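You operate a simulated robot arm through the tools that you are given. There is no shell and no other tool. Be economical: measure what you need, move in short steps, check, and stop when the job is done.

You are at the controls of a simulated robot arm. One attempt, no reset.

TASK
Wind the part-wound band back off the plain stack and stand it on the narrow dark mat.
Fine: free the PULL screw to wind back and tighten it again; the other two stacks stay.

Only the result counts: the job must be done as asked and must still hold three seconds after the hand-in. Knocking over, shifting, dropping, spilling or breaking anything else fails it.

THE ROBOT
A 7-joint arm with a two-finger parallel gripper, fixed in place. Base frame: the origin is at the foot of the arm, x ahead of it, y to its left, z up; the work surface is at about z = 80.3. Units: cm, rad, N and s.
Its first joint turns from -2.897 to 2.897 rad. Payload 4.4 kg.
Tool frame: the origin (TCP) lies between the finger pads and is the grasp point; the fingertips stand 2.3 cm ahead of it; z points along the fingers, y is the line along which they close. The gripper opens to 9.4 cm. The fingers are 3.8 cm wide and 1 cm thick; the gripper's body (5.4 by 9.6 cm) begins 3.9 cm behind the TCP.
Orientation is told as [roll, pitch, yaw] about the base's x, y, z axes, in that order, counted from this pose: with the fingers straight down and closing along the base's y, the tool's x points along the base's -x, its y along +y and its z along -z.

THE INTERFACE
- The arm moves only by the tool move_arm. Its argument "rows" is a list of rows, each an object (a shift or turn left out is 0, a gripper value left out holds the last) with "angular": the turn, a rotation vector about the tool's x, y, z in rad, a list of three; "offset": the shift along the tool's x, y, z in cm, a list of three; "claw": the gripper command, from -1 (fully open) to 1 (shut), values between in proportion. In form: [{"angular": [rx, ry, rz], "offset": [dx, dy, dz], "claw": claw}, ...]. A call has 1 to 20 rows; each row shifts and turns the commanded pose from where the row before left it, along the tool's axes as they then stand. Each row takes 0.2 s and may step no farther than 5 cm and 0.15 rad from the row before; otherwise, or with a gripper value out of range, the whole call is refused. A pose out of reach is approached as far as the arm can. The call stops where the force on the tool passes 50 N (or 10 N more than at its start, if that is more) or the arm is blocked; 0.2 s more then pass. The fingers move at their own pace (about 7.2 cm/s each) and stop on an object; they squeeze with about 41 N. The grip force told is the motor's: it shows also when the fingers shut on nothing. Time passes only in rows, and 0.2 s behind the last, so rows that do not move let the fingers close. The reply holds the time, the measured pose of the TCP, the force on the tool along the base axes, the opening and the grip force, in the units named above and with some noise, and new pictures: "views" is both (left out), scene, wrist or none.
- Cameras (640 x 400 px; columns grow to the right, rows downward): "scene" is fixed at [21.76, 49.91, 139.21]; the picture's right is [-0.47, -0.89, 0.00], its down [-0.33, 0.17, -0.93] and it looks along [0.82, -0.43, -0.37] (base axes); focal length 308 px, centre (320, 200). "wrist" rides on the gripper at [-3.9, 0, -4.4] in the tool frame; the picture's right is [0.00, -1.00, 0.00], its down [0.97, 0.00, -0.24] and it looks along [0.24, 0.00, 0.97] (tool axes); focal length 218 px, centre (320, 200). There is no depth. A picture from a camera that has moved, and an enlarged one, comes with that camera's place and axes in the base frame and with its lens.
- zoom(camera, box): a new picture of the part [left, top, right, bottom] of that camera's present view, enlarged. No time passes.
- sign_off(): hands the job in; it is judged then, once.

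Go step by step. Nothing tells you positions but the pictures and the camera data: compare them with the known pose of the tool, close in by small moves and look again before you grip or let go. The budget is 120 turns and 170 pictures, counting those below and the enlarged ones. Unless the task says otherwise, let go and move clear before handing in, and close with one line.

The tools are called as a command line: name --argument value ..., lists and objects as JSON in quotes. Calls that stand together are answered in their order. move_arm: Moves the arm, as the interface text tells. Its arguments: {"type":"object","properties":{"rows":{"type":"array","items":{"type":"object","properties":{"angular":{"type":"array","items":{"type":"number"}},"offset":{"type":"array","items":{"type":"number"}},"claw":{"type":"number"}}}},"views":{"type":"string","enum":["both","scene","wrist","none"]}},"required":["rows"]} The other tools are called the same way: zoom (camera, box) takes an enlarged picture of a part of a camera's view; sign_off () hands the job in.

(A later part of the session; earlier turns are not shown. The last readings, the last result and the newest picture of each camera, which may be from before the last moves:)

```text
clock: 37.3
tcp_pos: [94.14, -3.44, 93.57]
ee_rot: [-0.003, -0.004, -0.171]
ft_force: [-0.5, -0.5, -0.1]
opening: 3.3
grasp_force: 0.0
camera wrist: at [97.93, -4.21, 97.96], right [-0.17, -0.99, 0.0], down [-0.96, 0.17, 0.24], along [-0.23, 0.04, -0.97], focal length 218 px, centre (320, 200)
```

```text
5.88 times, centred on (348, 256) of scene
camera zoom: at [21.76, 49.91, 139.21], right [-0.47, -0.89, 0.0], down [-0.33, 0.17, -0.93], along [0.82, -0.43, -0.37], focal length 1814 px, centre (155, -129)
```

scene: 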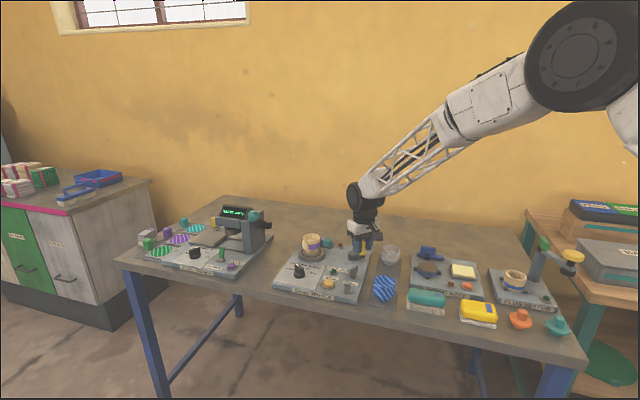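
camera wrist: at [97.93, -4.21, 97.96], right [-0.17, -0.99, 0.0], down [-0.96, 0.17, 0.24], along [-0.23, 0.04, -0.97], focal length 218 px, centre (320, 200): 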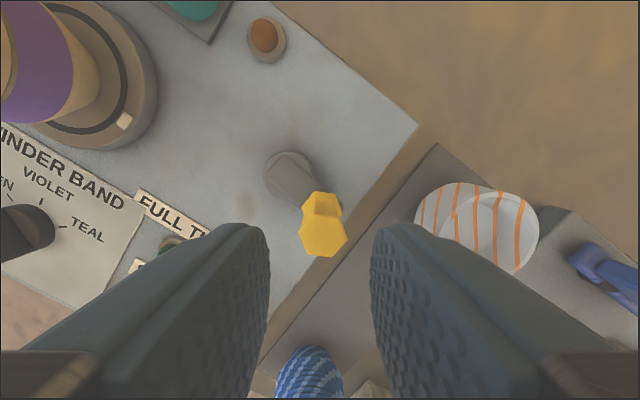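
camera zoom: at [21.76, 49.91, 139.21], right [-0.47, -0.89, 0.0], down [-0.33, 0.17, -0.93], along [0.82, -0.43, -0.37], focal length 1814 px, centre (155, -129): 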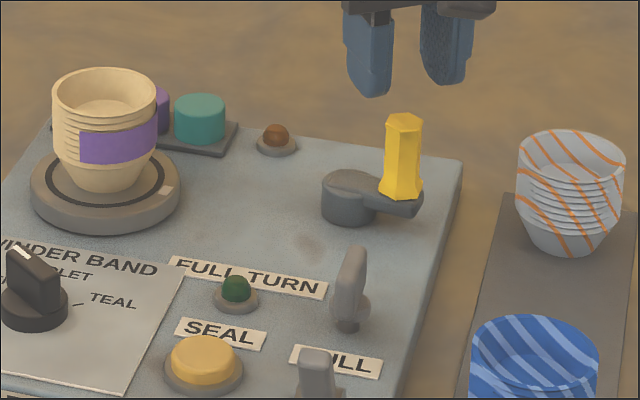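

The screw's wing is now square to its start and the handle is centred. I'll grip and turn counter-clockwise 0.56 rad to check.

move_arm --rows '[{"offset": [0, 0, 3]}, {"offset": [0, 0, 2.9]}, {"claw": 1}, {"claw": 1}, {"claw": 1}, {"offset": [-0.326, -0.23, 0], "angular": [0, 0, -0.14]}, {"offset": [-0.326, -0.23, 0], "angular": [0, 0, -0.14]}, {"offset": [-0.326, -0.23, 0], "angular": [0, 0, -0.14]}, {"offset": [-0.326, -0.23, 0], "angular": [0, 0, -0.14]}]' --views "none"

zoom --camera "scene" --box '[300, 222, 396, 290]'

```text
clock: 39.3
tcp_pos: [95.31, -4.32, 87.54]
ee_rot: [-0.004, -0.003, 0.39]
ft_force: [-16.3, -27.8, -7.4]
opening: 2.03
grasp_force: 44.9
```

```text
5.88 times, centred on (348, 256) of scene
camera zoom: at [21.76, 49.91, 139.21], right [-0.47, -0.89, 0.0], down [-0.33, 0.17, -0.93], along [0.82, -0.43, -0.37], focal length 1814 px, centre (155, -129)
```

zoom: 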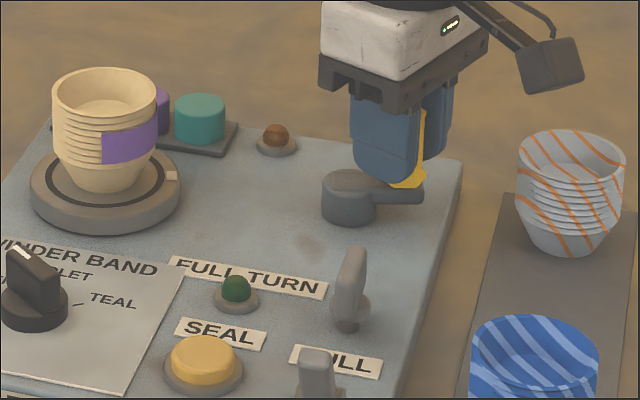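

move_arm --rows '[{"offset": [0.18, -0.17, 0]}, {"offset": [-0.294, -0.268, 0], "angular": [0, 0, -0.14]}, {"offset": [-0.294, -0.268, 0], "angular": [0, 0, -0.14]}, {"offset": [-0.294, -0.268, 0], "angular": [0, 0, -0.14]}, {"offset": [-0.294, -0.268, 0], "angular": [0, 0, -0.14]}]' --views "none"

zoom --camera "scene" --box '[300, 222, 396, 290]'

```text
clock: 40.5
tcp_pos: [96.94, -4.5, 87.51]
ee_rot: [-0.003, 0.0, 0.953]
ft_force: [-2.0, 37.6, -11.6]
opening: 2.01
grasp_force: 45.1
```

```text
5.88 times, centred on (348, 256) of scene
camera zoom: at [21.76, 49.91, 139.21], right [-0.47, -0.89, 0.0], down [-0.33, 0.17, -0.93], along [0.82, -0.43, -0.37], focal length 1814 px, centre (155, -129)
```

zoom: 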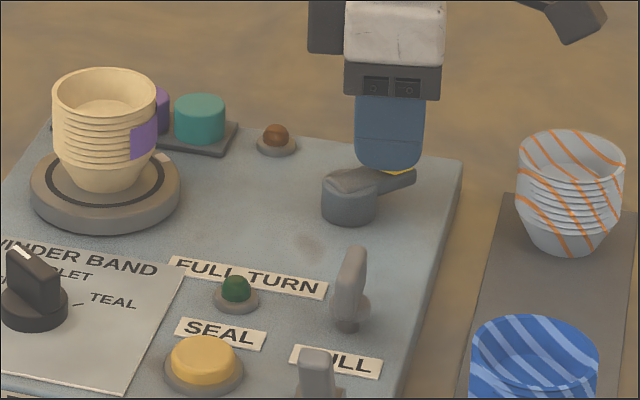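

Now, with the same front-end position, no violet shows at the left limb, so the band is shrinking. Counter-clockwise is right and the screw is truly free. Continuing.

move_arm --rows '[{"offset": [-0.22, 0.155, 0]}, {"offset": [-0.284, -0.271, 0], "angular": [0, 0, -0.14]}, {"offset": [-0.284, -0.271, 0], "angular": [0, 0, -0.14]}, {"offset": [-0.284, -0.271, 0], "angular": [0, 0, -0.14]}, {"offset": [-0.284, -0.271, 0], "angular": [0, 0, -0.14]}]' --views "none"

```text
clock: 41.7
tcp_pos: [98.33, -3.85, 87.49]
ee_rot: [-0.003, 0.002, 1.511]
ft_force: [-5.1, 6.9, -5.2]
opening: 2.02
grasp_force: 44.8
```

move_arm --rows '[{"offset": [-0.05, 0.04, 0]}, {"offset": [-0.287, -0.265, 0], "angular": [0, 0, -0.14]}, {"offset": [-0.287, -0.265, 0], "angular": [0, 0, -0.14]}, {"offset": [-0.287, -0.265, 0], "angular": [0, 0, -0.14]}, {"offset": [-0.287, -0.265, 0], "angular": [0, 0, -0.14]}]' --views "scene"

```text
clock: 42.9
tcp_pos: [99.23, -2.37, 87.56]
ee_rot: [-0.003, 0.003, 2.072]
ft_force: [20.5, -5.4, -11.2]
opening: 2.03
grasp_force: 45.1
```

scene: 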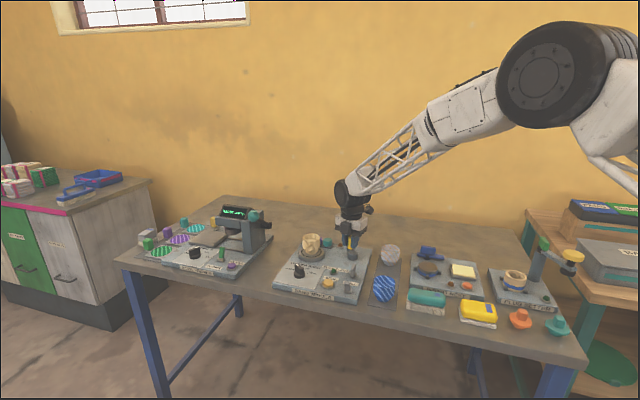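

move_arm --rows '[{"offset": [0.1, -0.08, 0]}, {"offset": [-0.284, -0.271, 0], "angular": [0, 0, -0.14]}, {"offset": [-0.284, -0.271, 0], "angular": [0, 0, -0.14]}, {"offset": [-0.284, -0.271, 0], "angular": [0, 0, -0.14]}]' --views "none"

zoom --camera "scene" --box '[300, 222, 396, 290]'

```text
clock: 43.9
tcp_pos: [99.36, -1.45, 87.53]
ee_rot: [0.0, 0.002, 2.463]
ft_force: [-13.3, -0.2, 7.3]
opening: 2.04
grasp_force: 45.0
stopped in row 4: the force on the tool passed its limit (the readings are from after the stop); the commanded pose is now the measured one
```

```text
5.88 times, centred on (348, 256) of scene
camera zoom: at [21.76, 49.91, 139.21], right [-0.47, -0.89, 0.0], down [-0.33, 0.17, -0.93], along [0.82, -0.43, -0.37], focal length 1814 px, centre (155, -129)
```

zoom: 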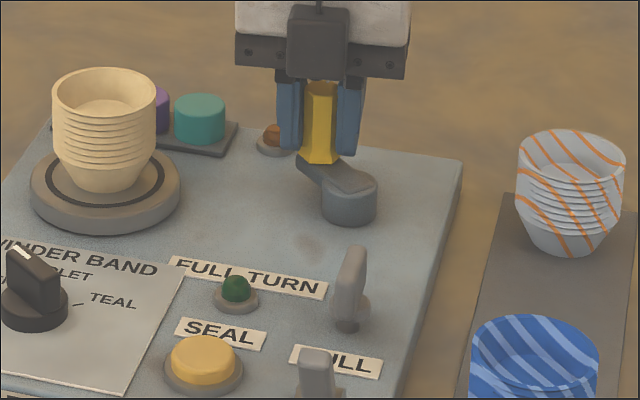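

The band is now off the visible side. Yaw is getting large, so I'll let go, unwind the wrist by half a turn above the handle and regrip.

move_arm --rows '[{"claw": 0.25}, {"claw": 0.25}, {"offset": [0, 0, -3.5]}, {"offset": [0, 0, -2.5]}, {"angular": [0, 0, 0.145]}, {"angular": [0, 0, 0.145]}, {"angular": [0, 0, 0.145]}, {"angular": [0, 0, 0.145]}, {"angular": [0, 0, 0.145]}, {"angular": [0, 0, 0.145]}, {"angular": [0, 0, 0.145]}, {"angular": [0, 0, 0.145]}, {"angular": [0, 0, 0.145]}, {"angular": [0, 0, 0.145]}, {"angular": [0, 0, 0.145]}, {"angular": [0, 0, 0.145]}, {"angular": [0, 0, 0.145]}, {"angular": [0, 0, 0.145]}, {"angular": [0, 0, 0.145]}, {"angular": [0, 0, 0.145]}]' --views "none"

move_arm --rows '[{"angular": [0, 0, 0.145]}, {"angular": [0, 0, 0.145]}, {"angular": [0, 0, 0.145]}, {"angular": [0, 0, 0.145]}, {"angular": [0, 0, 0.145]}, {"angular": [0, 0, 0.097]}, {"angular": [0, 0, 0]}]' --views "wrist"

zoom --camera "scene" --box '[300, 222, 396, 290]'

```text
clock: 48.1
tcp_pos: [99.33, -1.5, 93.55]
ee_rot: [-0.003, 0.001, 0.139]
ft_force: [0.0, -0.3, 0.7]
opening: 3.51
grasp_force: 0.1
```

```text
clock: 49.7
tcp_pos: [99.23, -1.43, 93.59]
ee_rot: [-0.002, -0.001, -0.681]
ft_force: [0.1, -0.6, 0.2]
opening: 3.55
grasp_force: 0.0
camera wrist: at [102.27, -3.97, 97.87], right [-0.63, -0.78, 0.0], down [-0.75, 0.61, 0.24], along [-0.19, 0.15, -0.97], focal length 218 px, centre (320, 200)
```

wrist: 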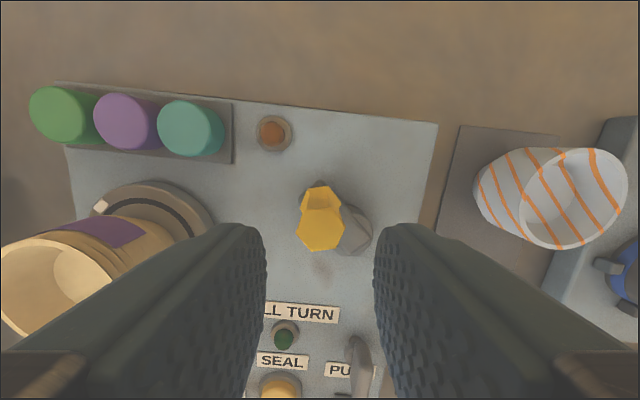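

```text
5.88 times, centred on (348, 256) of scene
camera zoom: at [21.76, 49.91, 139.21], right [-0.47, -0.89, 0.0], down [-0.33, 0.17, -0.93], along [0.82, -0.43, -0.37], focal length 1814 px, centre (155, -129)
```

zoom: 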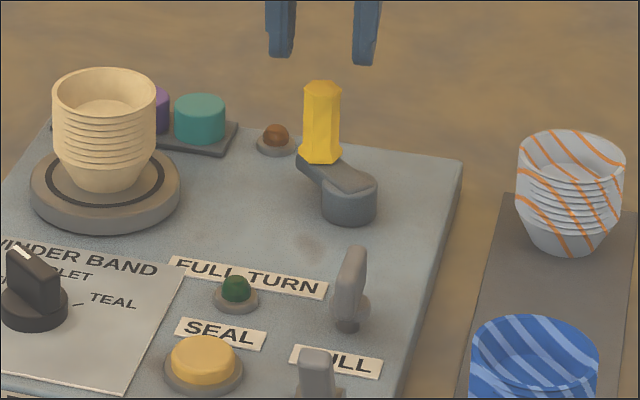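

About a quarter of the band remains on the far side. I'll lower, grip and keep turning.

move_arm --rows '[{"offset": [0, 0, 3]}, {"offset": [0, 0, 3]}, {"claw": 1}, {"claw": 1}, {"claw": 1}, {"offset": [0.319, 0.24, 0], "angular": [0, 0, -0.14]}, {"offset": [0.319, 0.24, 0], "angular": [0, 0, -0.14]}, {"offset": [0.319, 0.24, 0], "angular": [0, 0, -0.14]}, {"offset": [0.319, 0.24, 0], "angular": [0, 0, -0.14]}]' --views "none"

```text
clock: 51.7
tcp_pos: [98.59, 0.01, 87.21]
ee_rot: [-0.002, 0.0, -0.118]
ft_force: [18.4, 14.8, -27.2]
opening: 2.01
grasp_force: 45.5
```

move_arm --rows '[{"offset": [-0.12, 0.14, -0.1]}, {"offset": [0.322, 0.234, 0], "angular": [0, 0, -0.14]}, {"offset": [0.322, 0.234, 0], "angular": [0, 0, -0.14]}, {"offset": [0.322, 0.234, 0], "angular": [0, 0, -0.14]}, {"offset": [0.322, 0.234, 0], "angular": [0, 0, -0.14]}]' --views "scene"

zoom --camera "scene" --box '[300, 222, 396, 290]'

```text
clock: 52.9
tcp_pos: [97.49, 0.93, 87.3]
ee_rot: [-0.003, 0.003, 0.394]
ft_force: [0.1, 1.5, -3.7]
opening: 2.01
grasp_force: 44.6
stopped in row 5: the force on the tool passed its limit (the readings are from after the stop); the commanded pose is now the measured one
```

scene: 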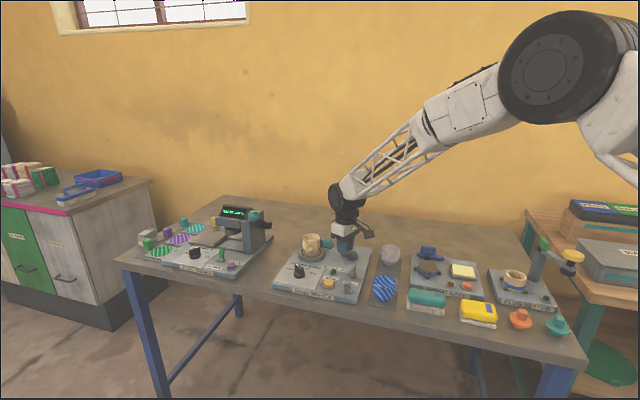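

```text
5.88 times, centred on (348, 256) of scene
camera zoom: at [21.76, 49.91, 139.21], right [-0.47, -0.89, 0.0], down [-0.33, 0.17, -0.93], along [0.82, -0.43, -0.37], focal length 1814 px, centre (155, -129)
```

zoom: 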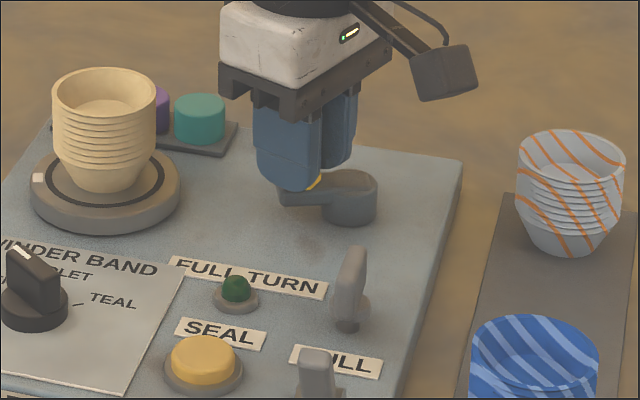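

move_arm --rows '[{"offset": [0.06, -0.08, 0]}, {"offset": [0.323, 0.235, 0], "angular": [0, 0, -0.14]}, {"offset": [0.323, 0.235, 0], "angular": [0, 0, -0.14]}, {"offset": [0.323, 0.235, 0], "angular": [0, 0, -0.14]}]' --views "wrist"

```text
clock: 53.9
tcp_pos: [96.24, 1.06, 87.29]
ee_rot: [0.0, 0.004, 0.813]
ft_force: [-0.2, 30.4, -6.0]
opening: 2.04
grasp_force: 44.6
camera wrist: at [98.9, 3.7, 91.73], right [0.73, -0.69, 0.0], down [-0.67, -0.71, 0.24], along [-0.17, -0.18, -0.97], focal length 218 px, centre (320, 200)
```

wrist: 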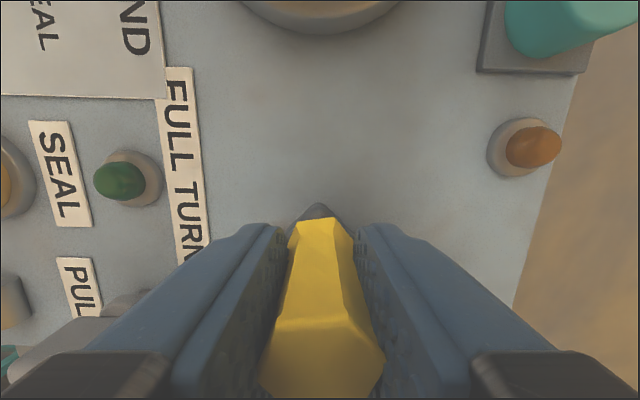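

move_arm --rows '[{"offset": [-0.12, 0.14, 0]}, {"offset": [0.323, 0.24, 0], "angular": [0, 0, -0.14]}, {"offset": [0.323, 0.24, 0], "angular": [0, 0, -0.14]}, {"offset": [0.323, 0.24, 0], "angular": [0, 0, -0.14]}, {"offset": [0.323, 0.24, 0], "angular": [0, 0, -0.14]}]' --views "none"

zoom --camera "scene" --box '[300, 222, 396, 290]'

```text
clock: 55.1
tcp_pos: [94.81, 0.53, 87.35]
ee_rot: [0.002, 0.003, 1.374]
ft_force: [11.7, -16.4, -15.5]
opening: 2.01
grasp_force: 45.0
```

```text
5.88 times, centred on (348, 256) of scene
camera zoom: at [21.76, 49.91, 139.21], right [-0.47, -0.89, 0.0], down [-0.33, 0.17, -0.93], along [0.82, -0.43, -0.37], focal length 1814 px, centre (155, -129)
```

zoom: 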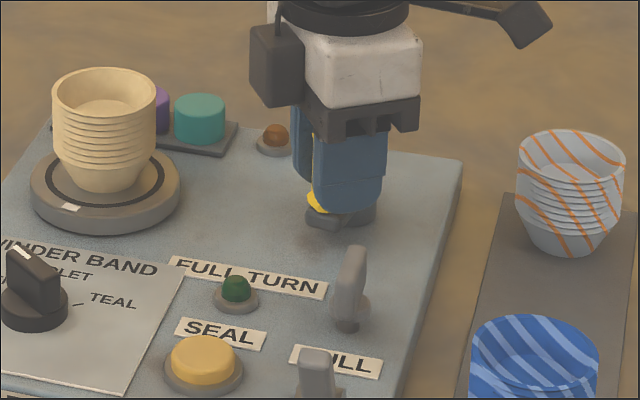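

move_arm --rows '[{"offset": [0.08, -0.09, 0]}, {"offset": [0.323, 0.235, 0], "angular": [0, 0, -0.14]}, {"offset": [0.323, 0.235, 0], "angular": [0, 0, -0.14]}, {"offset": [0.323, 0.235, 0], "angular": [0, 0, -0.14]}]' --views "none"

zoom --camera "scene" --box '[300, 222, 396, 290]'

```text
clock: 56.1
tcp_pos: [94.0, -0.47, 87.27]
ee_rot: [0.003, 0.001, 1.794]
ft_force: [5.3, -2.3, -16.1]
opening: 2.04
grasp_force: 45.4
```

```text
5.88 times, centred on (348, 256) of scene
camera zoom: at [21.76, 49.91, 139.21], right [-0.47, -0.89, 0.0], down [-0.33, 0.17, -0.93], along [0.82, -0.43, -0.37], focal length 1814 px, centre (155, -129)
```

zoom: 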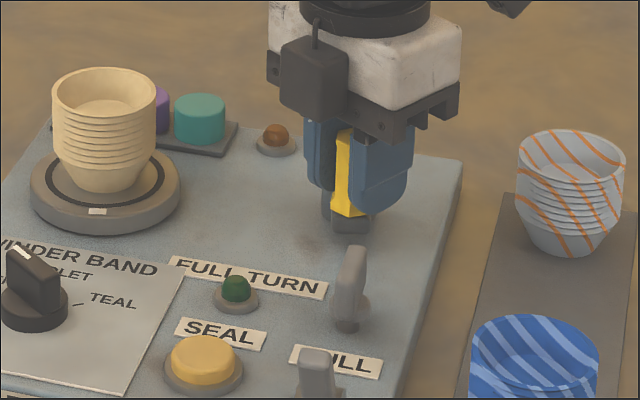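

The crank has gone about 290° from the start. I'll release, lift and check the far side of the stack for remaining violet.

move_arm --rows '[{"claw": 0.25}, {"claw": 0.25}, {"offset": [0, 0, -3.5]}, {"offset": [0, 0, -3.5]}, {"angular": [0, 0, 0.148]}, {"angular": [0, 0, 0.148]}, {"angular": [0, 0, 0.148]}, {"angular": [0, 0, 0.148]}, {"angular": [0, 0, 0.148]}, {"angular": [0, 0, 0.148]}, {"angular": [0, 0, 0.148]}, {"angular": [0, 0, 0.148]}, {"angular": [0, 0, 0.148]}, {"angular": [0, 0, 0.148]}, {"angular": [0, 0, 0.148]}, {"angular": [0, 0, 0.148]}, {"angular": [0, 0, 0.148]}, {"angular": [0, 0, 0.148]}, {"angular": [0, 0, 0.148]}, {"angular": [0, 0, 0.148]}]' --views "none"

move_arm --rows '[{"offset": [-2.5, -1.5, 0]}, {"offset": [-2.5, -1.5, 0]}, {"angular": [-0.14, 0, 0]}, {"angular": [-0.14, 0, 0]}, {"angular": [-0.14, 0, 0]}, {"angular": [0, 0, 0]}]' --views "wrist"

```text
clock: 60.3
tcp_pos: [94.09, -0.59, 94.33]
ee_rot: [-0.006, -0.001, -0.578]
ft_force: [-0.3, -0.2, 0.2]
opening: 3.51
grasp_force: 0.1
```

```text
clock: 61.7
tcp_pos: [96.71, -5.87, 94.52]
ee_rot: [0.416, 0.0, -0.576]
ft_force: [0.4, -0.4, 0.7]
opening: 3.56
grasp_force: 0.1
camera wrist: at [98.94, -9.6, 98.43], right [-0.5, -0.77, -0.41], down [-0.87, 0.45, 0.22], along [0.01, 0.46, -0.89], focal length 218 px, centre (320, 200)
```

wrist: 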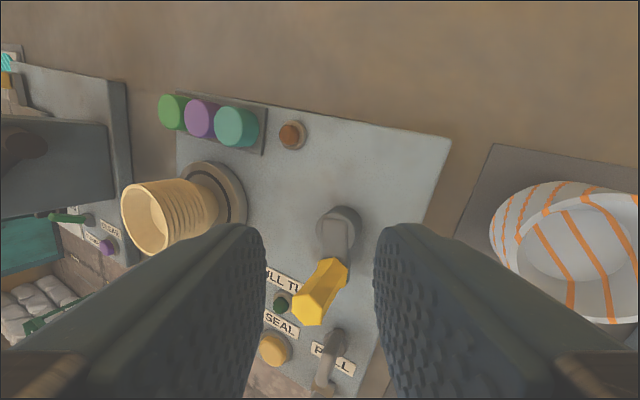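

No violet on this side. The remaining unseen part is the far +x/+y side, near where the feed point seems to be.

zoom --camera "wrist" --box '[110, 150, 260, 260]'

zoom --camera "scene" --box '[300, 222, 348, 256]'

```text
3.64 times, centred on (185, 205) of wrist
camera zoom: at [98.94, -9.6, 98.43], right [-0.5, -0.77, -0.41], down [-0.87, 0.45, 0.22], along [0.01, 0.46, -0.89], focal length 794 px, centre (811, 182)
```

zoom: 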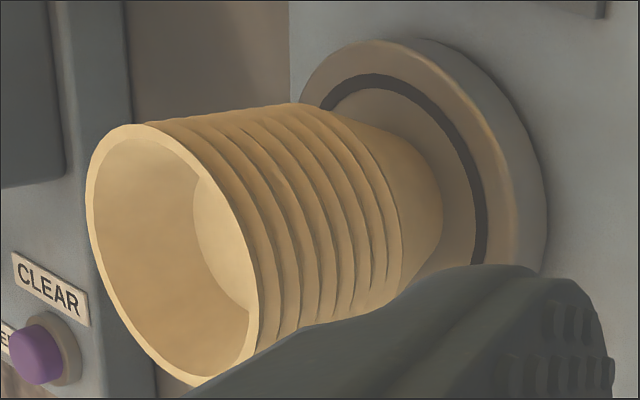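

```text
11.76 times, centred on (324, 239) of scene
camera zoom: at [21.76, 49.91, 139.21], right [-0.47, -0.89, 0.0], down [-0.33, 0.17, -0.93], along [0.82, -0.43, -0.37], focal length 3629 px, centre (273, -259)
```

zoom: 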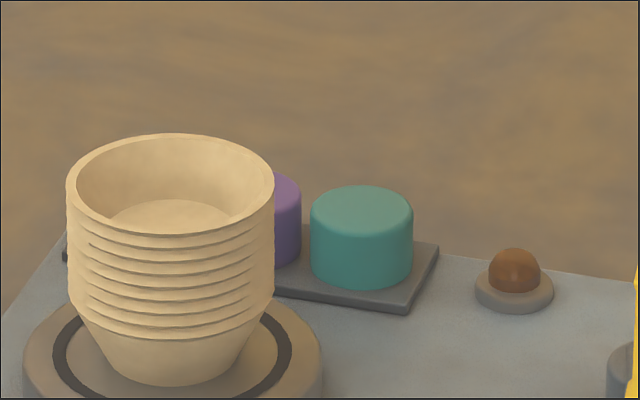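

The turned angle (290°) exceeds the measured 266° arc, but I'll look from the +y side to be sure nothing is left at the feed point.

move_arm --rows '[{"angular": [0.14, 0, 0], "offset": [0, 0, -3]}, {"angular": [0.14, 0, 0], "offset": [0, 0, -3]}, {"angular": [0.14, 0, 0], "offset": [0, 0, -3]}, {"angular": [0, 0, -0.144], "offset": [0, 0, -3]}, {"angular": [0, 0, -0.144]}, {"angular": [0, 0, -0.144]}, {"angular": [0, 0, -0.144]}, {"offset": [0, 4.5, 0]}, {"offset": [0, 4.5, 0]}, {"offset": [0, 4.5, 0]}, {"offset": [0, 4.5, 0], "angular": [0.12, 0, 0]}, {"offset": [0, 4, 0], "angular": [0.12, 0, 0]}, {"angular": [0.12, 0, 0]}, {"angular": [0.12, 0, 0]}, {"angular": [0.12, 0, 0]}]' --views "wrist"

```text
clock: 64.9
tcp_pos: [95.38, 14.12, 105.5]
ee_rot: [-0.603, 0.003, -0.001]
ft_force: [-0.3, 0.7, 0.5]
opening: 3.51
grasp_force: 0.0
camera wrist: at [99.21, 16.45, 109.11], right [0.0, -0.82, 0.57], down [-0.97, 0.14, 0.2], along [-0.24, -0.55, -0.8], focal length 218 px, centre (320, 200)
```

wrist: 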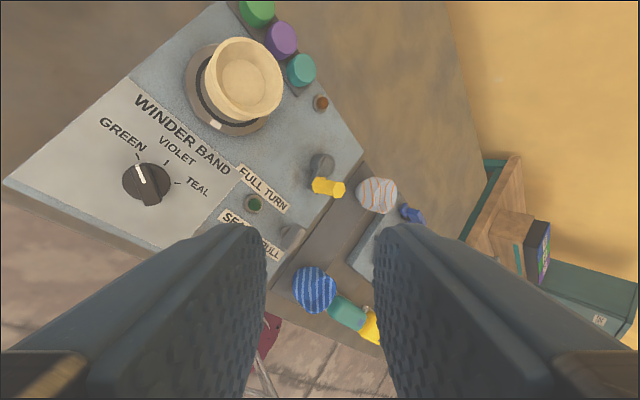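

zoom --camera "wrist" --box '[160, 10, 320, 150]'

```text
2.86 times, centred on (240, 80) of wrist
camera zoom: at [99.21, 16.45, 109.11], right [0.0, -0.82, 0.57], down [-0.97, 0.14, 0.2], along [-0.24, -0.55, -0.8], focal length 624 px, centre (549, 543)
```

zoom: 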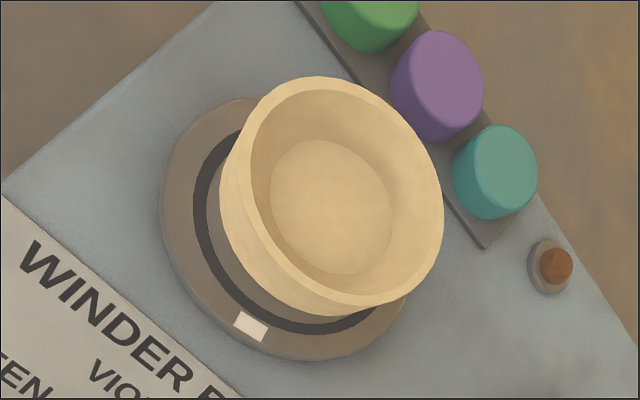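

move_arm --rows '[{"offset": [-3, 1, 0]}, {"offset": [-3, 1, 0], "angular": [0.12, 0, 0]}, {"offset": [-2, 1, 0]}]' --views "wrist"

zoom --camera "wrist" --box '[180, 50, 340, 190]'

```text
clock: 65.7
tcp_pos: [103.39, 16.51, 103.61]
ee_rot: [-0.722, 0.002, 0.001]
ft_force: [-0.6, 0.5, -0.6]
opening: 3.56
grasp_force: 0.1
camera wrist: at [107.27, 19.28, 106.96], right [0.0, -0.75, 0.66], down [-0.97, 0.16, 0.18], along [-0.24, -0.64, -0.73], focal length 218 px, centre (320, 200)
```

wrist: 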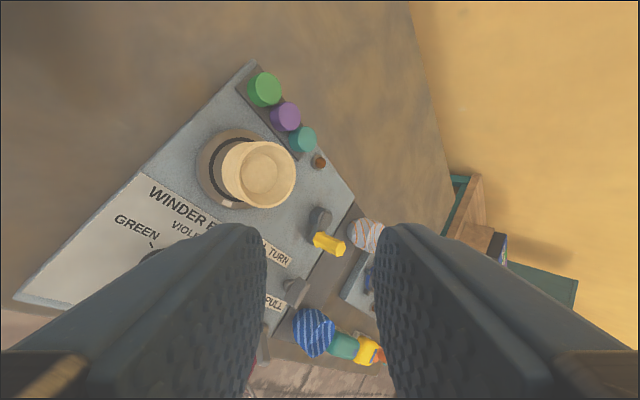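

```text
2.86 times, centred on (260, 120) of wrist
camera zoom: at [107.27, 19.28, 106.96], right [0.0, -0.75, 0.66], down [-0.97, 0.16, 0.18], along [-0.24, -0.64, -0.73], focal length 624 px, centre (491, 429)
```

zoom: 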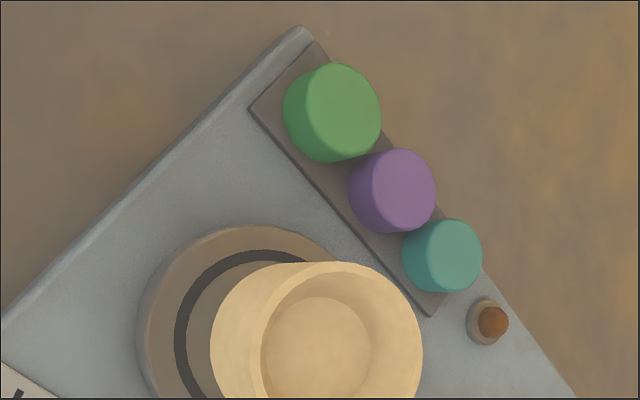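

The far side is also bare, so the band is fully off. Next I'll retighten the PULL screw: straighten, go above it, and turn to match the wing at yaw about 2.36.

move_arm --rows '[{"angular": [-0.12, 0, 0]}, {"angular": [-0.12, 0, 0]}, {"angular": [-0.12, 0, 0]}, {"angular": [-0.12, 0, 0]}, {"angular": [-0.12, 0, 0]}, {"angular": [-0.121, 0, 0]}, {"offset": [3.2, -2.5, 0]}, {"offset": [3.2, -2.5, 0]}, {"offset": [3.2, -2.5, 1]}, {"offset": [3.2, -2.5, 2]}, {"offset": [3.2, -2.46, 2]}, {"angular": [0, 0, -0.147]}, {"angular": [0, 0, -0.147]}, {"angular": [0, 0, -0.147]}, {"angular": [0, 0, -0.147]}, {"angular": [0, 0, -0.147]}, {"angular": [0, 0, -0.147]}, {"angular": [0, 0, -0.147]}, {"angular": [0, 0, -0.147]}, {"angular": [0, 0, -0.147]}]' --views "none"

move_arm --rows '[{"angular": [0, 0, -0.147]}, {"angular": [0, 0, -0.147]}, {"angular": [0, 0, -0.147]}, {"angular": [0, 0, -0.147]}, {"angular": [0, 0, -0.147]}, {"angular": [0, 0, -0.147]}, {"angular": [0, 0, -0.147]}, {"offset": [0, 0, 3]}, {"offset": [0, 0, 3]}, {"offset": [0, 0, 0]}]' --views "wrist"

```text
clock: 69.9
tcp_pos: [87.29, 4.14, 98.83]
ee_rot: [0.002, 0.002, 1.324]
ft_force: [0.0, -0.1, 0.8]
opening: 3.54
grasp_force: 0.1
```

```text
clock: 72.1
tcp_pos: [87.45, 4.07, 92.8]
ee_rot: [0.001, 0.001, 2.352]
ft_force: [0.2, -1.0, -0.2]
opening: 3.51
grasp_force: 0.2
camera wrist: at [84.62, 6.75, 97.12], right [0.71, 0.7, 0.0], down [0.68, -0.69, 0.24], along [0.17, -0.17, -0.97], focal length 218 px, centre (320, 200)
```

wrist: 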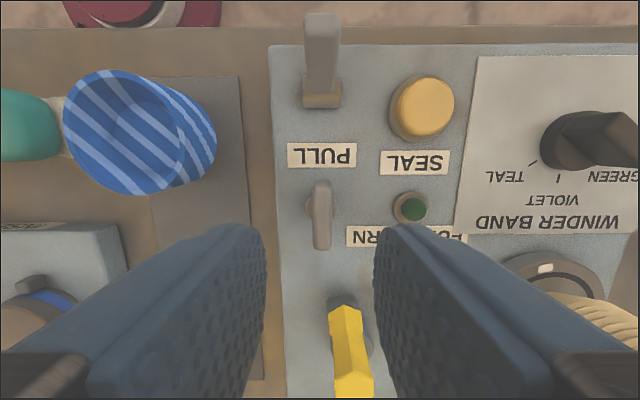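

The wing is centred and aligned, so I'll lower and grip it.

move_arm --rows '[{"offset": [0, 0, 3.2]}, {"offset": [0, 0, 3.2]}, {"claw": 1}, {"claw": 1}, {"claw": 1}, {"angular": [0, 0, 0.12]}, {"angular": [0, 0, 0.12]}, {"angular": [0, 0, 0.12]}, {"angular": [0, 0, 0.12]}, {"angular": [0, 0, 0.12]}]' --views "none"

```text
clock: 73.2
tcp_pos: [87.45, 4.17, 86.26]
ee_rot: [0.0, 0.003, 2.351]
ft_force: [11.3, 6.6, -7.3]
opening: 1.1
grasp_force: 45.2
stopped in row 5: the force on the tool passed its limit (the readings are from after the stop); the commanded pose is now the measured one
```

move_arm --rows '[{"offset": [0, -0.08, -0.1]}, {"angular": [0, 0, 0.1]}, {"angular": [0, 0, 0.1]}, {"angular": [0, 0, 0.1]}, {"angular": [0, 0, 0.1]}, {"angular": [0, 0, 0.1]}]' --views "none"

```text
clock: 74.6
tcp_pos: [87.43, 4.23, 86.1]
ee_rot: [0.002, -0.001, 1.852]
ft_force: [-6.6, -10.7, -29.1]
opening: 1.09
grasp_force: 45.0
```

The screw is drawing the fingers down as it tightens, so I'll follow it down while turning.

move_arm --rows '[{"offset": [0, 0, 0.25]}, {"angular": [0, 0, 0.1], "offset": [0, 0, 0.03]}, {"angular": [0, 0, 0.1], "offset": [0, 0, 0.03]}, {"angular": [0, 0, 0.1], "offset": [0, 0, 0.03]}, {"angular": [0, 0, 0.1], "offset": [0, 0, 0.03]}, {"angular": [0, 0, 0.1], "offset": [0, 0, 0.03]}]' --views "none"

```text
clock: 75.3
tcp_pos: [87.43, 4.11, 86.13]
ee_rot: [0.0, 0.0, 1.722]
ft_force: [-14.2, -3.2, 8.5]
opening: 1.11
grasp_force: 45.1
stopped in row 3: the force on the tool passed its limit (the readings are from after the stop); the commanded pose is now the measured one
```

move_arm --rows '[{"offset": [0, 0.05, 0]}, {"angular": [0, 0, 0.1]}, {"angular": [0, 0, 0.1]}, {"angular": [0, 0, 0.1]}]' --views "wrist"

```text
clock: 76.3
tcp_pos: [87.45, 4.08, 86.17]
ee_rot: [0.001, 0.0, 1.42]
ft_force: [-19.6, 12.6, 16.8]
opening: 1.07
grasp_force: 44.7
camera wrist: at [87.94, 7.88, 90.64], right [0.99, -0.15, 0.0], down [-0.15, -0.96, 0.24], along [-0.04, -0.24, -0.97], focal length 218 px, centre (320, 200)
```

wrist: 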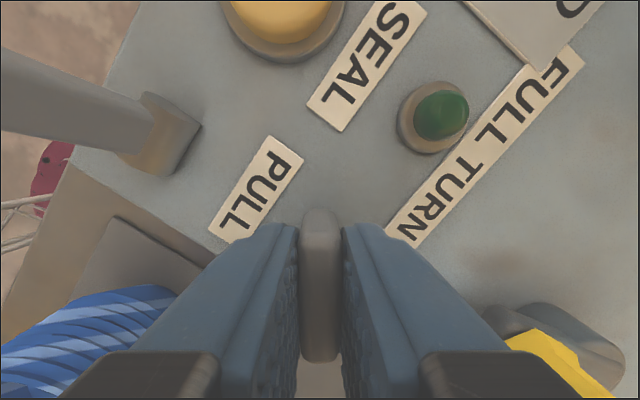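

The wing follows the fingers and is about two thirds of the way back. I'll continue to the tight end.

move_arm --rows '[{"offset": [0, 0.15, -0.1]}, {"angular": [0, 0, 0.1]}, {"angular": [0, 0, 0.1]}, {"angular": [0, 0, 0.1]}, {"angular": [0, 0, 0.1]}, {"angular": [0, 0, 0.1]}]' --views "none"

```text
clock: 77.0
tcp_pos: [87.45, 4.14, 86.21]
ee_rot: [-0.002, 0.0, 1.276]
ft_force: [15.0, 0.2, -8.7]
opening: 1.09
grasp_force: 45.2
stopped in row 3: the force on the tool passed its limit (the readings are from after the stop); the commanded pose is now the measured one
```

move_arm --rows '[{"angular": [0, 0, 0.08]}, {"angular": [0, 0, 0.08]}, {"angular": [0, 0, 0.08]}]' --views "none"

```text
clock: 77.8
tcp_pos: [87.33, 4.23, 86.26]
ee_rot: [-0.002, 0.001, 1.036]
ft_force: [36.0, -2.9, -25.8]
opening: 1.09
grasp_force: 44.3
```

move_arm --rows '[{"offset": [0, -0.25, 0.15]}, {"angular": [0, 0, 0.08]}, {"angular": [0, 0, 0.08]}, {"angular": [0, 0, 0.08]}]' --views "wrist"

```text
clock: 78.6
tcp_pos: [87.24, 4.15, 86.15]
ee_rot: [0.0, 0.001, 0.923]
ft_force: [-16.2, 2.8, 10.8]
opening: 1.09
grasp_force: 44.6
stopped in row 3: the force on the tool passed its limit (the readings are from after the stop); the commanded pose is now the measured one
camera wrist: at [89.68, 7.15, 90.64], right [0.8, -0.61, 0.0], down [-0.59, -0.77, 0.24], along [-0.15, -0.19, -0.97], focal length 218 px, centre (320, 200)
```

wrist: 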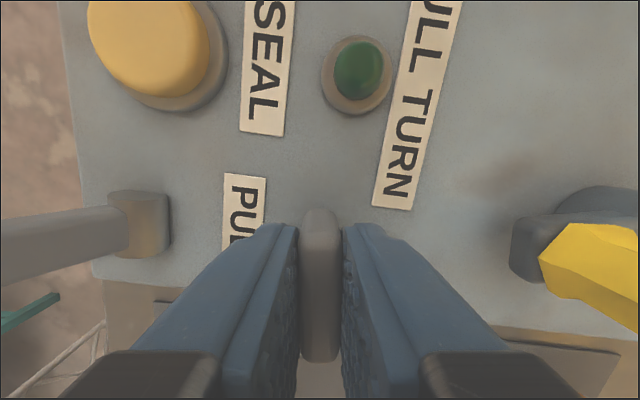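

Nearly back at the original orientation. I'll turn on gently until it stops against the end.

move_arm --rows '[{"angular": [0, 0, 0.07]}, {"angular": [0, 0, 0.07]}, {"angular": [0, 0, 0.07]}]' --views "none"

move_arm --rows '[{"angular": [0, 0, 0.07]}, {"angular": [0, 0, 0.07]}, {"angular": [0, 0, 0.07]}]' --views "wrist"

```text
clock: 79.4
tcp_pos: [87.34, 4.13, 86.24]
ee_rot: [-0.001, 0.001, 0.712]
ft_force: [-35.7, 8.2, 20.9]
opening: 1.34
grasp_force: 44.7
```

```text
clock: 80.2
tcp_pos: [87.37, 4.22, 86.12]
ee_rot: [0.0, 0.003, 0.501]
ft_force: [-18.3, 18.8, 6.5]
opening: 2.06
grasp_force: 45.2
camera wrist: at [90.76, 5.96, 90.54], right [0.48, -0.88, 0.0], down [-0.85, -0.47, 0.24], along [-0.21, -0.12, -0.97], focal length 218 px, centre (320, 200)
```

wrist: 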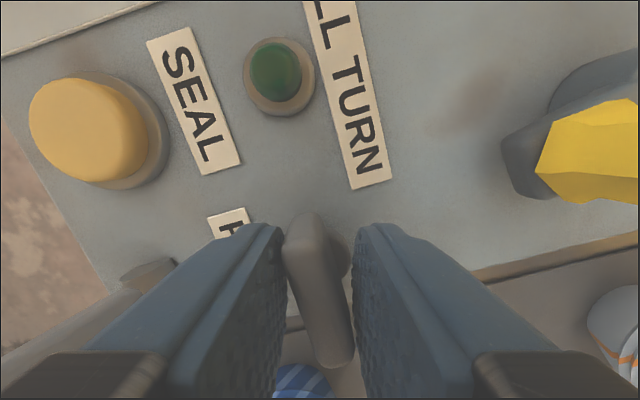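

The fingers slipped round the wing at its original orientation, so it is tight again. I'll release, lift, turn to yaw -0.785 and go over the stack.

move_arm --rows '[{"claw": 0.2}, {"claw": 0.2}, {"offset": [0, 0, -4]}, {"offset": [0, 0, -4]}, {"offset": [0, 0, -3]}, {"offset": [0, 0, -3]}, {"angular": [0, 0, 0.143], "claw": -1}, {"angular": [0, 0, 0.143]}, {"angular": [0, 0, 0.143]}, {"angular": [0, 0, 0.143]}, {"angular": [0, 0, 0.143]}, {"angular": [0, 0, 0.143]}, {"angular": [0, 0, 0.143]}, {"angular": [0, 0, 0.143]}, {"angular": [0, 0, 0.142]}]' --views "wrist"

zoom --camera "scene" --box '[300, 222, 396, 290]'

```text
clock: 83.4
tcp_pos: [87.4, 4.09, 100.25]
ee_rot: [-0.003, 0.001, -0.789]
ft_force: [-1.1, 0.1, 0.6]
opening: 9.43
grasp_force: 0.0
camera wrist: at [90.12, 1.26, 104.63], right [-0.71, -0.71, 0.0], down [-0.69, 0.69, 0.24], along [-0.17, 0.17, -0.97], focal length 218 px, centre (320, 200)
```

wrist: 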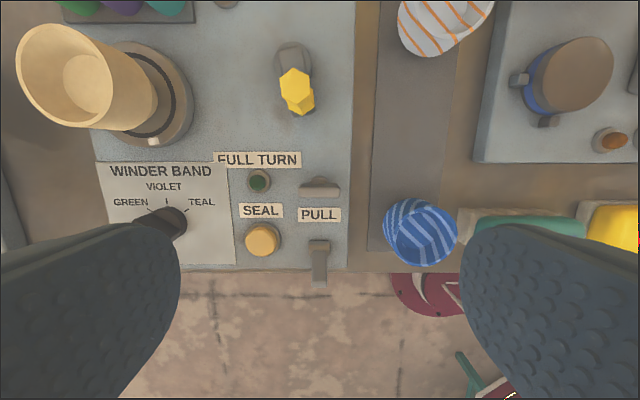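

```text
5.88 times, centred on (348, 256) of scene
camera zoom: at [21.76, 49.91, 139.21], right [-0.47, -0.89, 0.0], down [-0.33, 0.17, -0.93], along [0.82, -0.43, -0.37], focal length 1814 px, centre (155, -129)
```

zoom: 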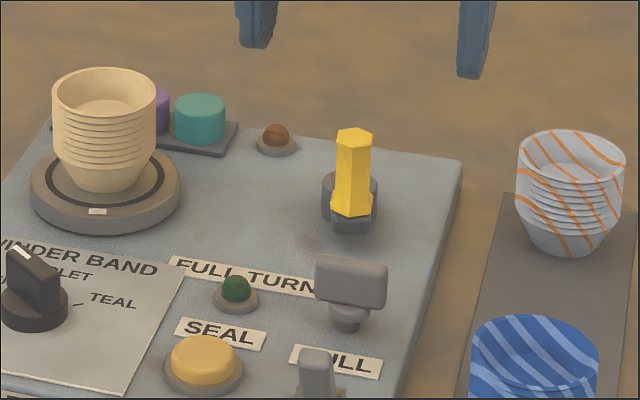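

The screw is square with the panel again as at the start. Now I'll go above the stack.

move_arm --rows '[{"offset": [-1.75, 3.84, 0]}, {"offset": [-1.75, 3.84, 0]}, {"offset": [-1.75, 3.84, 0]}, {"offset": [-1.75, 3.84, 0]}, {"offset": [0, 0, 0]}]' --views "wrist"

zoom --camera "scene" --box '[280, 200, 376, 268]'

```text
clock: 84.6
tcp_pos: [103.37, 9.97, 100.12]
ee_rot: [-0.001, 0.0, -0.785]
ft_force: [-0.7, 1.1, 0.0]
opening: 9.41
grasp_force: 0.0
camera wrist: at [105.99, 7.08, 104.52], right [-0.71, -0.71, 0.0], down [-0.69, 0.69, 0.24], along [-0.17, 0.17, -0.97], focal length 218 px, centre (320, 200)
```

wrist: 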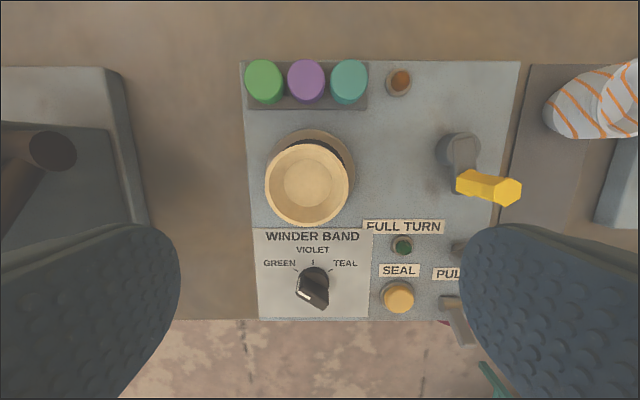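

```text
5.88 times, centred on (328, 234) of scene
camera zoom: at [21.76, 49.91, 139.21], right [-0.47, -0.89, 0.0], down [-0.33, 0.17, -0.93], along [0.82, -0.43, -0.37], focal length 1814 px, centre (273, 0)
```

zoom: 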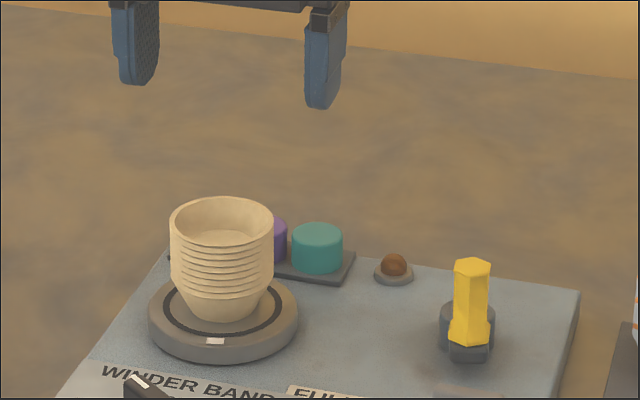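

The rim centre is at about (104.8, 9.6) with its top near z 88.7. I'll shift and come down part-way, checking the reach.

move_arm --rows '[{"offset": [-1.24, 0.74, 2]}, {"offset": [0, 0, 3]}, {"offset": [0, 0, 2.5]}, {"offset": [0, 0, 0]}]' --views "wrist"

zoom --camera "scene" --box '[280, 200, 376, 268]'

```text
clock: 85.6
tcp_pos: [104.59, 9.4, 92.53]
ee_rot: [-0.002, 0.0, -0.785]
ft_force: [0.0, 0.4, 1.2]
opening: 9.38
grasp_force: 0.1
camera wrist: at [107.34, 6.61, 96.97], right [-0.71, -0.71, 0.0], down [-0.69, 0.69, 0.24], along [-0.17, 0.17, -0.97], focal length 218 px, centre (320, 200)
```

wrist: 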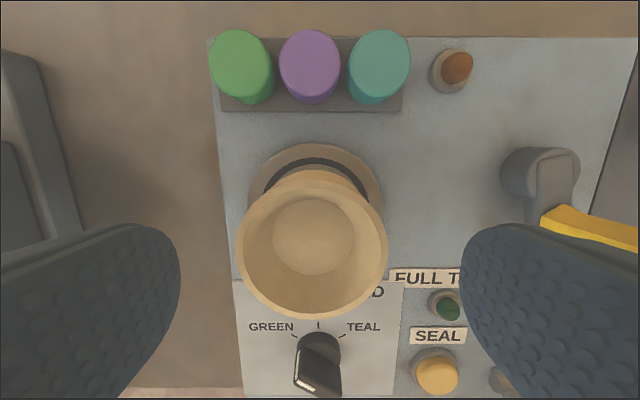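

```text
5.88 times, centred on (328, 234) of scene
camera zoom: at [21.76, 49.91, 139.21], right [-0.47, -0.89, 0.0], down [-0.33, 0.17, -0.93], along [0.82, -0.43, -0.37], focal length 1814 px, centre (273, 0)
```

zoom: 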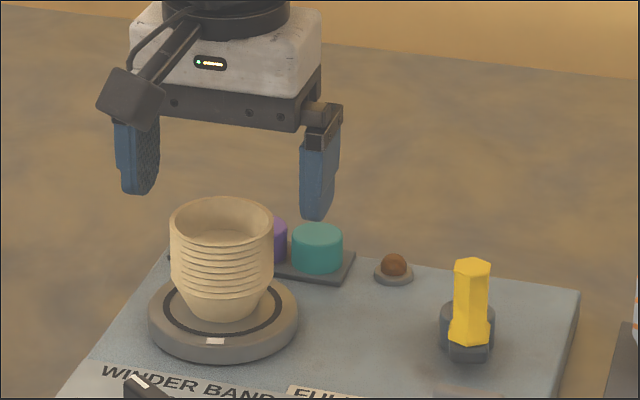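

The rim is aligned except 0.3 cm along the closing axis, and its top is at about z 89. I'll correct and lower around it.

move_arm --rows '[{"offset": [0, 0.32, 1.5]}, {"offset": [0, 0, 2]}, {"offset": [0, 0, 2.1]}, {"offset": [0, 0, 0]}]' --views "wrist"

zoom --camera "scene" --box '[280, 200, 376, 268]'

```text
clock: 86.6
tcp_pos: [104.93, 9.81, 87.07]
ee_rot: [-0.003, 0.0, -0.786]
ft_force: [0.4, 0.4, 0.0]
opening: 9.4
grasp_force: 0.1
camera wrist: at [107.62, 6.97, 91.52], right [-0.71, -0.71, 0.0], down [-0.69, 0.69, 0.24], along [-0.17, 0.17, -0.97], focal length 218 px, centre (320, 200)
```

wrist: 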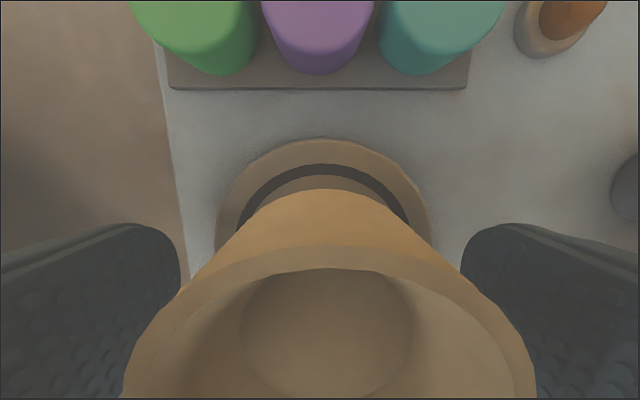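

```text
5.88 times, centred on (328, 234) of scene
camera zoom: at [21.76, 49.91, 139.21], right [-0.47, -0.89, 0.0], down [-0.33, 0.17, -0.93], along [0.82, -0.43, -0.37], focal length 1814 px, centre (273, 0)
```

zoom: 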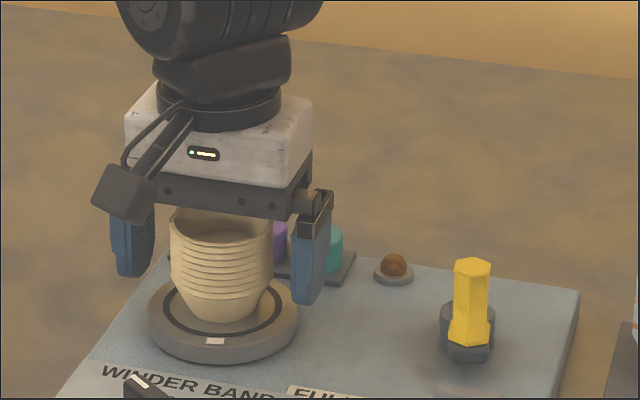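

The stack is between the pads. I'll centre a touch and close.

move_arm --rows '[{"offset": [0, -0.1, 0.3]}, {"claw": 1}, {"claw": 1}, {"claw": 1}, {"claw": 1}]' --views "scene"

```text
clock: 87.8
tcp_pos: [104.84, 9.83, 86.88]
ee_rot: [-0.001, 0.001, -0.784]
ft_force: [0.3, 0.5, 0.2]
opening: 5.89
grasp_force: 40.9
```

scene: 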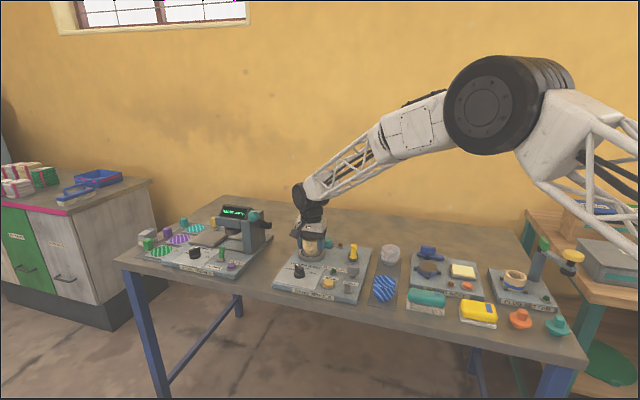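

Gripped at 5.9 cm. I'll lift straight up slowly and check that the whole stack comes along.

move_arm --rows '[{"offset": [0, 0, -1]}, {"offset": [0, 0, -1.5]}, {"offset": [0, 0, -2.5]}, {"offset": [0, 0, -3]}, {"offset": [0, 0, -3]}, {"offset": [0, 0, 0]}]' --views "none"

zoom --camera "scene" --box '[270, 180, 430, 300]'

```text
clock: 89.2
tcp_pos: [104.91, 9.97, 97.82]
ee_rot: [-0.001, -0.001, -0.786]
ft_force: [0.7, 0.2, -0.7]
opening: 5.9
grasp_force: 40.8
```

```text
3.33 times, centred on (350, 240) of scene
camera zoom: at [21.76, 49.91, 139.21], right [-0.47, -0.89, 0.0], down [-0.33, 0.17, -0.93], along [0.82, -0.43, -0.37], focal length 1028 px, centre (220, 67)
```

zoom: 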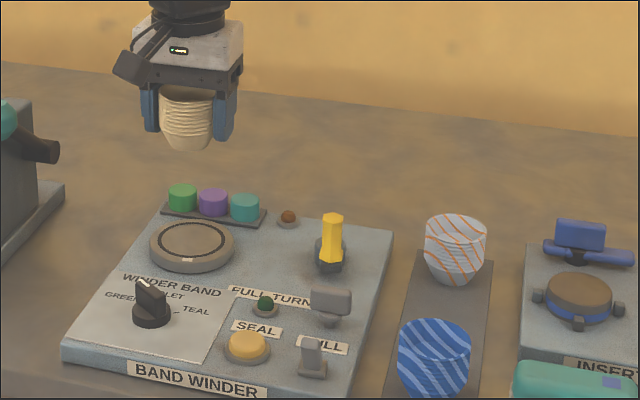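

The whole stack is up and the turntable is empty. Now I'll carry it over the mat's middle, near (83.8, -6.8), staying high.

move_arm --rows '[{"offset": [0.52, -4.46, 0]}, {"offset": [0.52, -4.46, 0]}, {"offset": [0.52, -4.46, 0]}, {"offset": [0.53, -4.46, 0]}, {"offset": [0.53, -4.46, 0]}, {"offset": [0.53, -4.46, 0]}, {"offset": [0, 0, 0]}]' --views "wrist"

zoom --camera "scene" --box '[330, 190, 460, 310]'

```text
clock: 90.8
tcp_pos: [83.54, -6.79, 97.73]
ee_rot: [-0.002, 0.0, -0.784]
ft_force: [-0.4, 0.6, -1.4]
opening: 5.89
grasp_force: 41.1
camera wrist: at [86.3, -9.64, 102.19], right [-0.71, -0.71, 0.0], down [-0.69, 0.69, 0.24], along [-0.17, 0.17, -0.97], focal length 218 px, centre (320, 200)
```

wrist: 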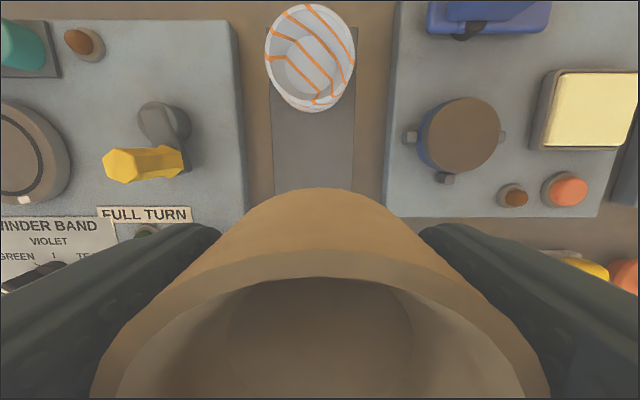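

```text
3.33 times, centred on (395, 250) of scene
camera zoom: at [21.76, 49.91, 139.21], right [-0.47, -0.89, 0.0], down [-0.33, 0.17, -0.93], along [0.82, -0.43, -0.37], focal length 1028 px, centre (70, 33)
```

zoom: 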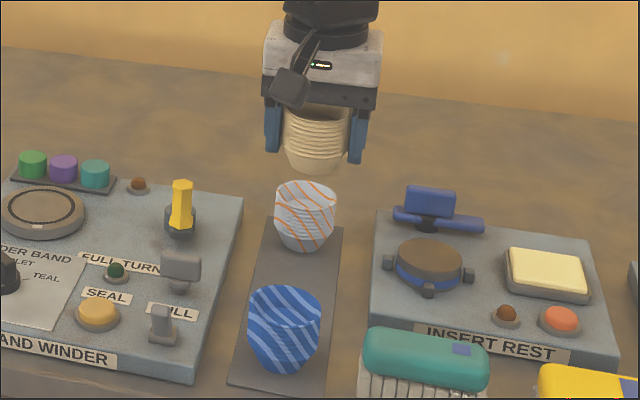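

The mat's centreline is 0.7 cm to one side, and the midpoint between the two stacks is about (84.35, -6.65). I'll shift there, lower part-way and check.

move_arm --rows '[{"offset": [-0.47, 0.67, 2]}, {"offset": [0, 0, 3]}, {"offset": [0, 0, 3]}, {"offset": [0, 0, 1.5]}, {"offset": [0, 0, 0]}]' --views "wrist"

zoom --camera "scene" --box '[345, 210, 435, 310]'

```text
clock: 92.0
tcp_pos: [84.28, -6.71, 88.22]
ee_rot: [-0.002, 0.001, -0.785]
ft_force: [-0.6, -0.2, -2.0]
opening: 5.92
grasp_force: 41.2
camera wrist: at [87.1, -9.59, 92.58], right [-0.71, -0.71, 0.0], down [-0.69, 0.69, 0.24], along [-0.17, 0.17, -0.97], focal length 218 px, centre (320, 200)
```

wrist: 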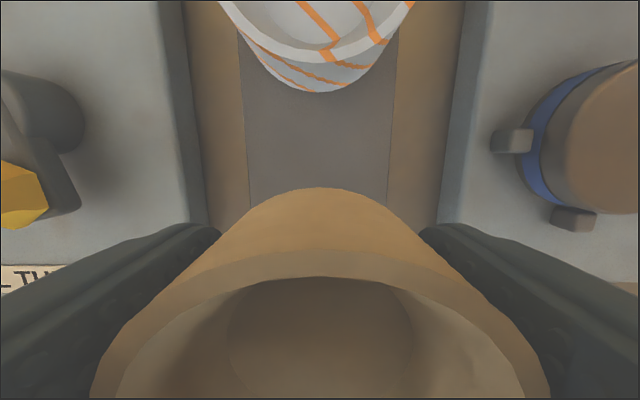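

```text
4.00 times, centred on (390, 260) of scene
camera zoom: at [21.76, 49.91, 139.21], right [-0.47, -0.89, 0.0], down [-0.33, 0.17, -0.93], along [0.82, -0.43, -0.37], focal length 1234 px, centre (40, -40)
```

zoom: 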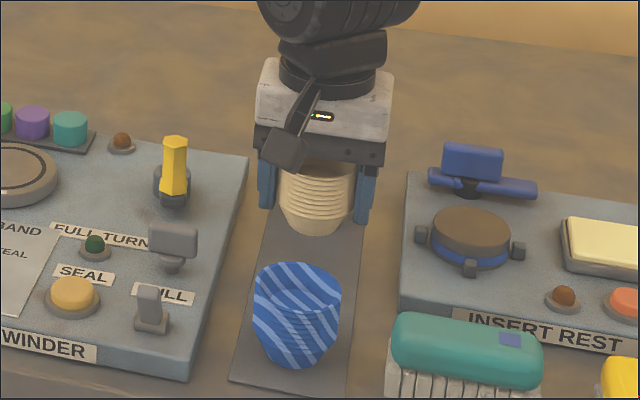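

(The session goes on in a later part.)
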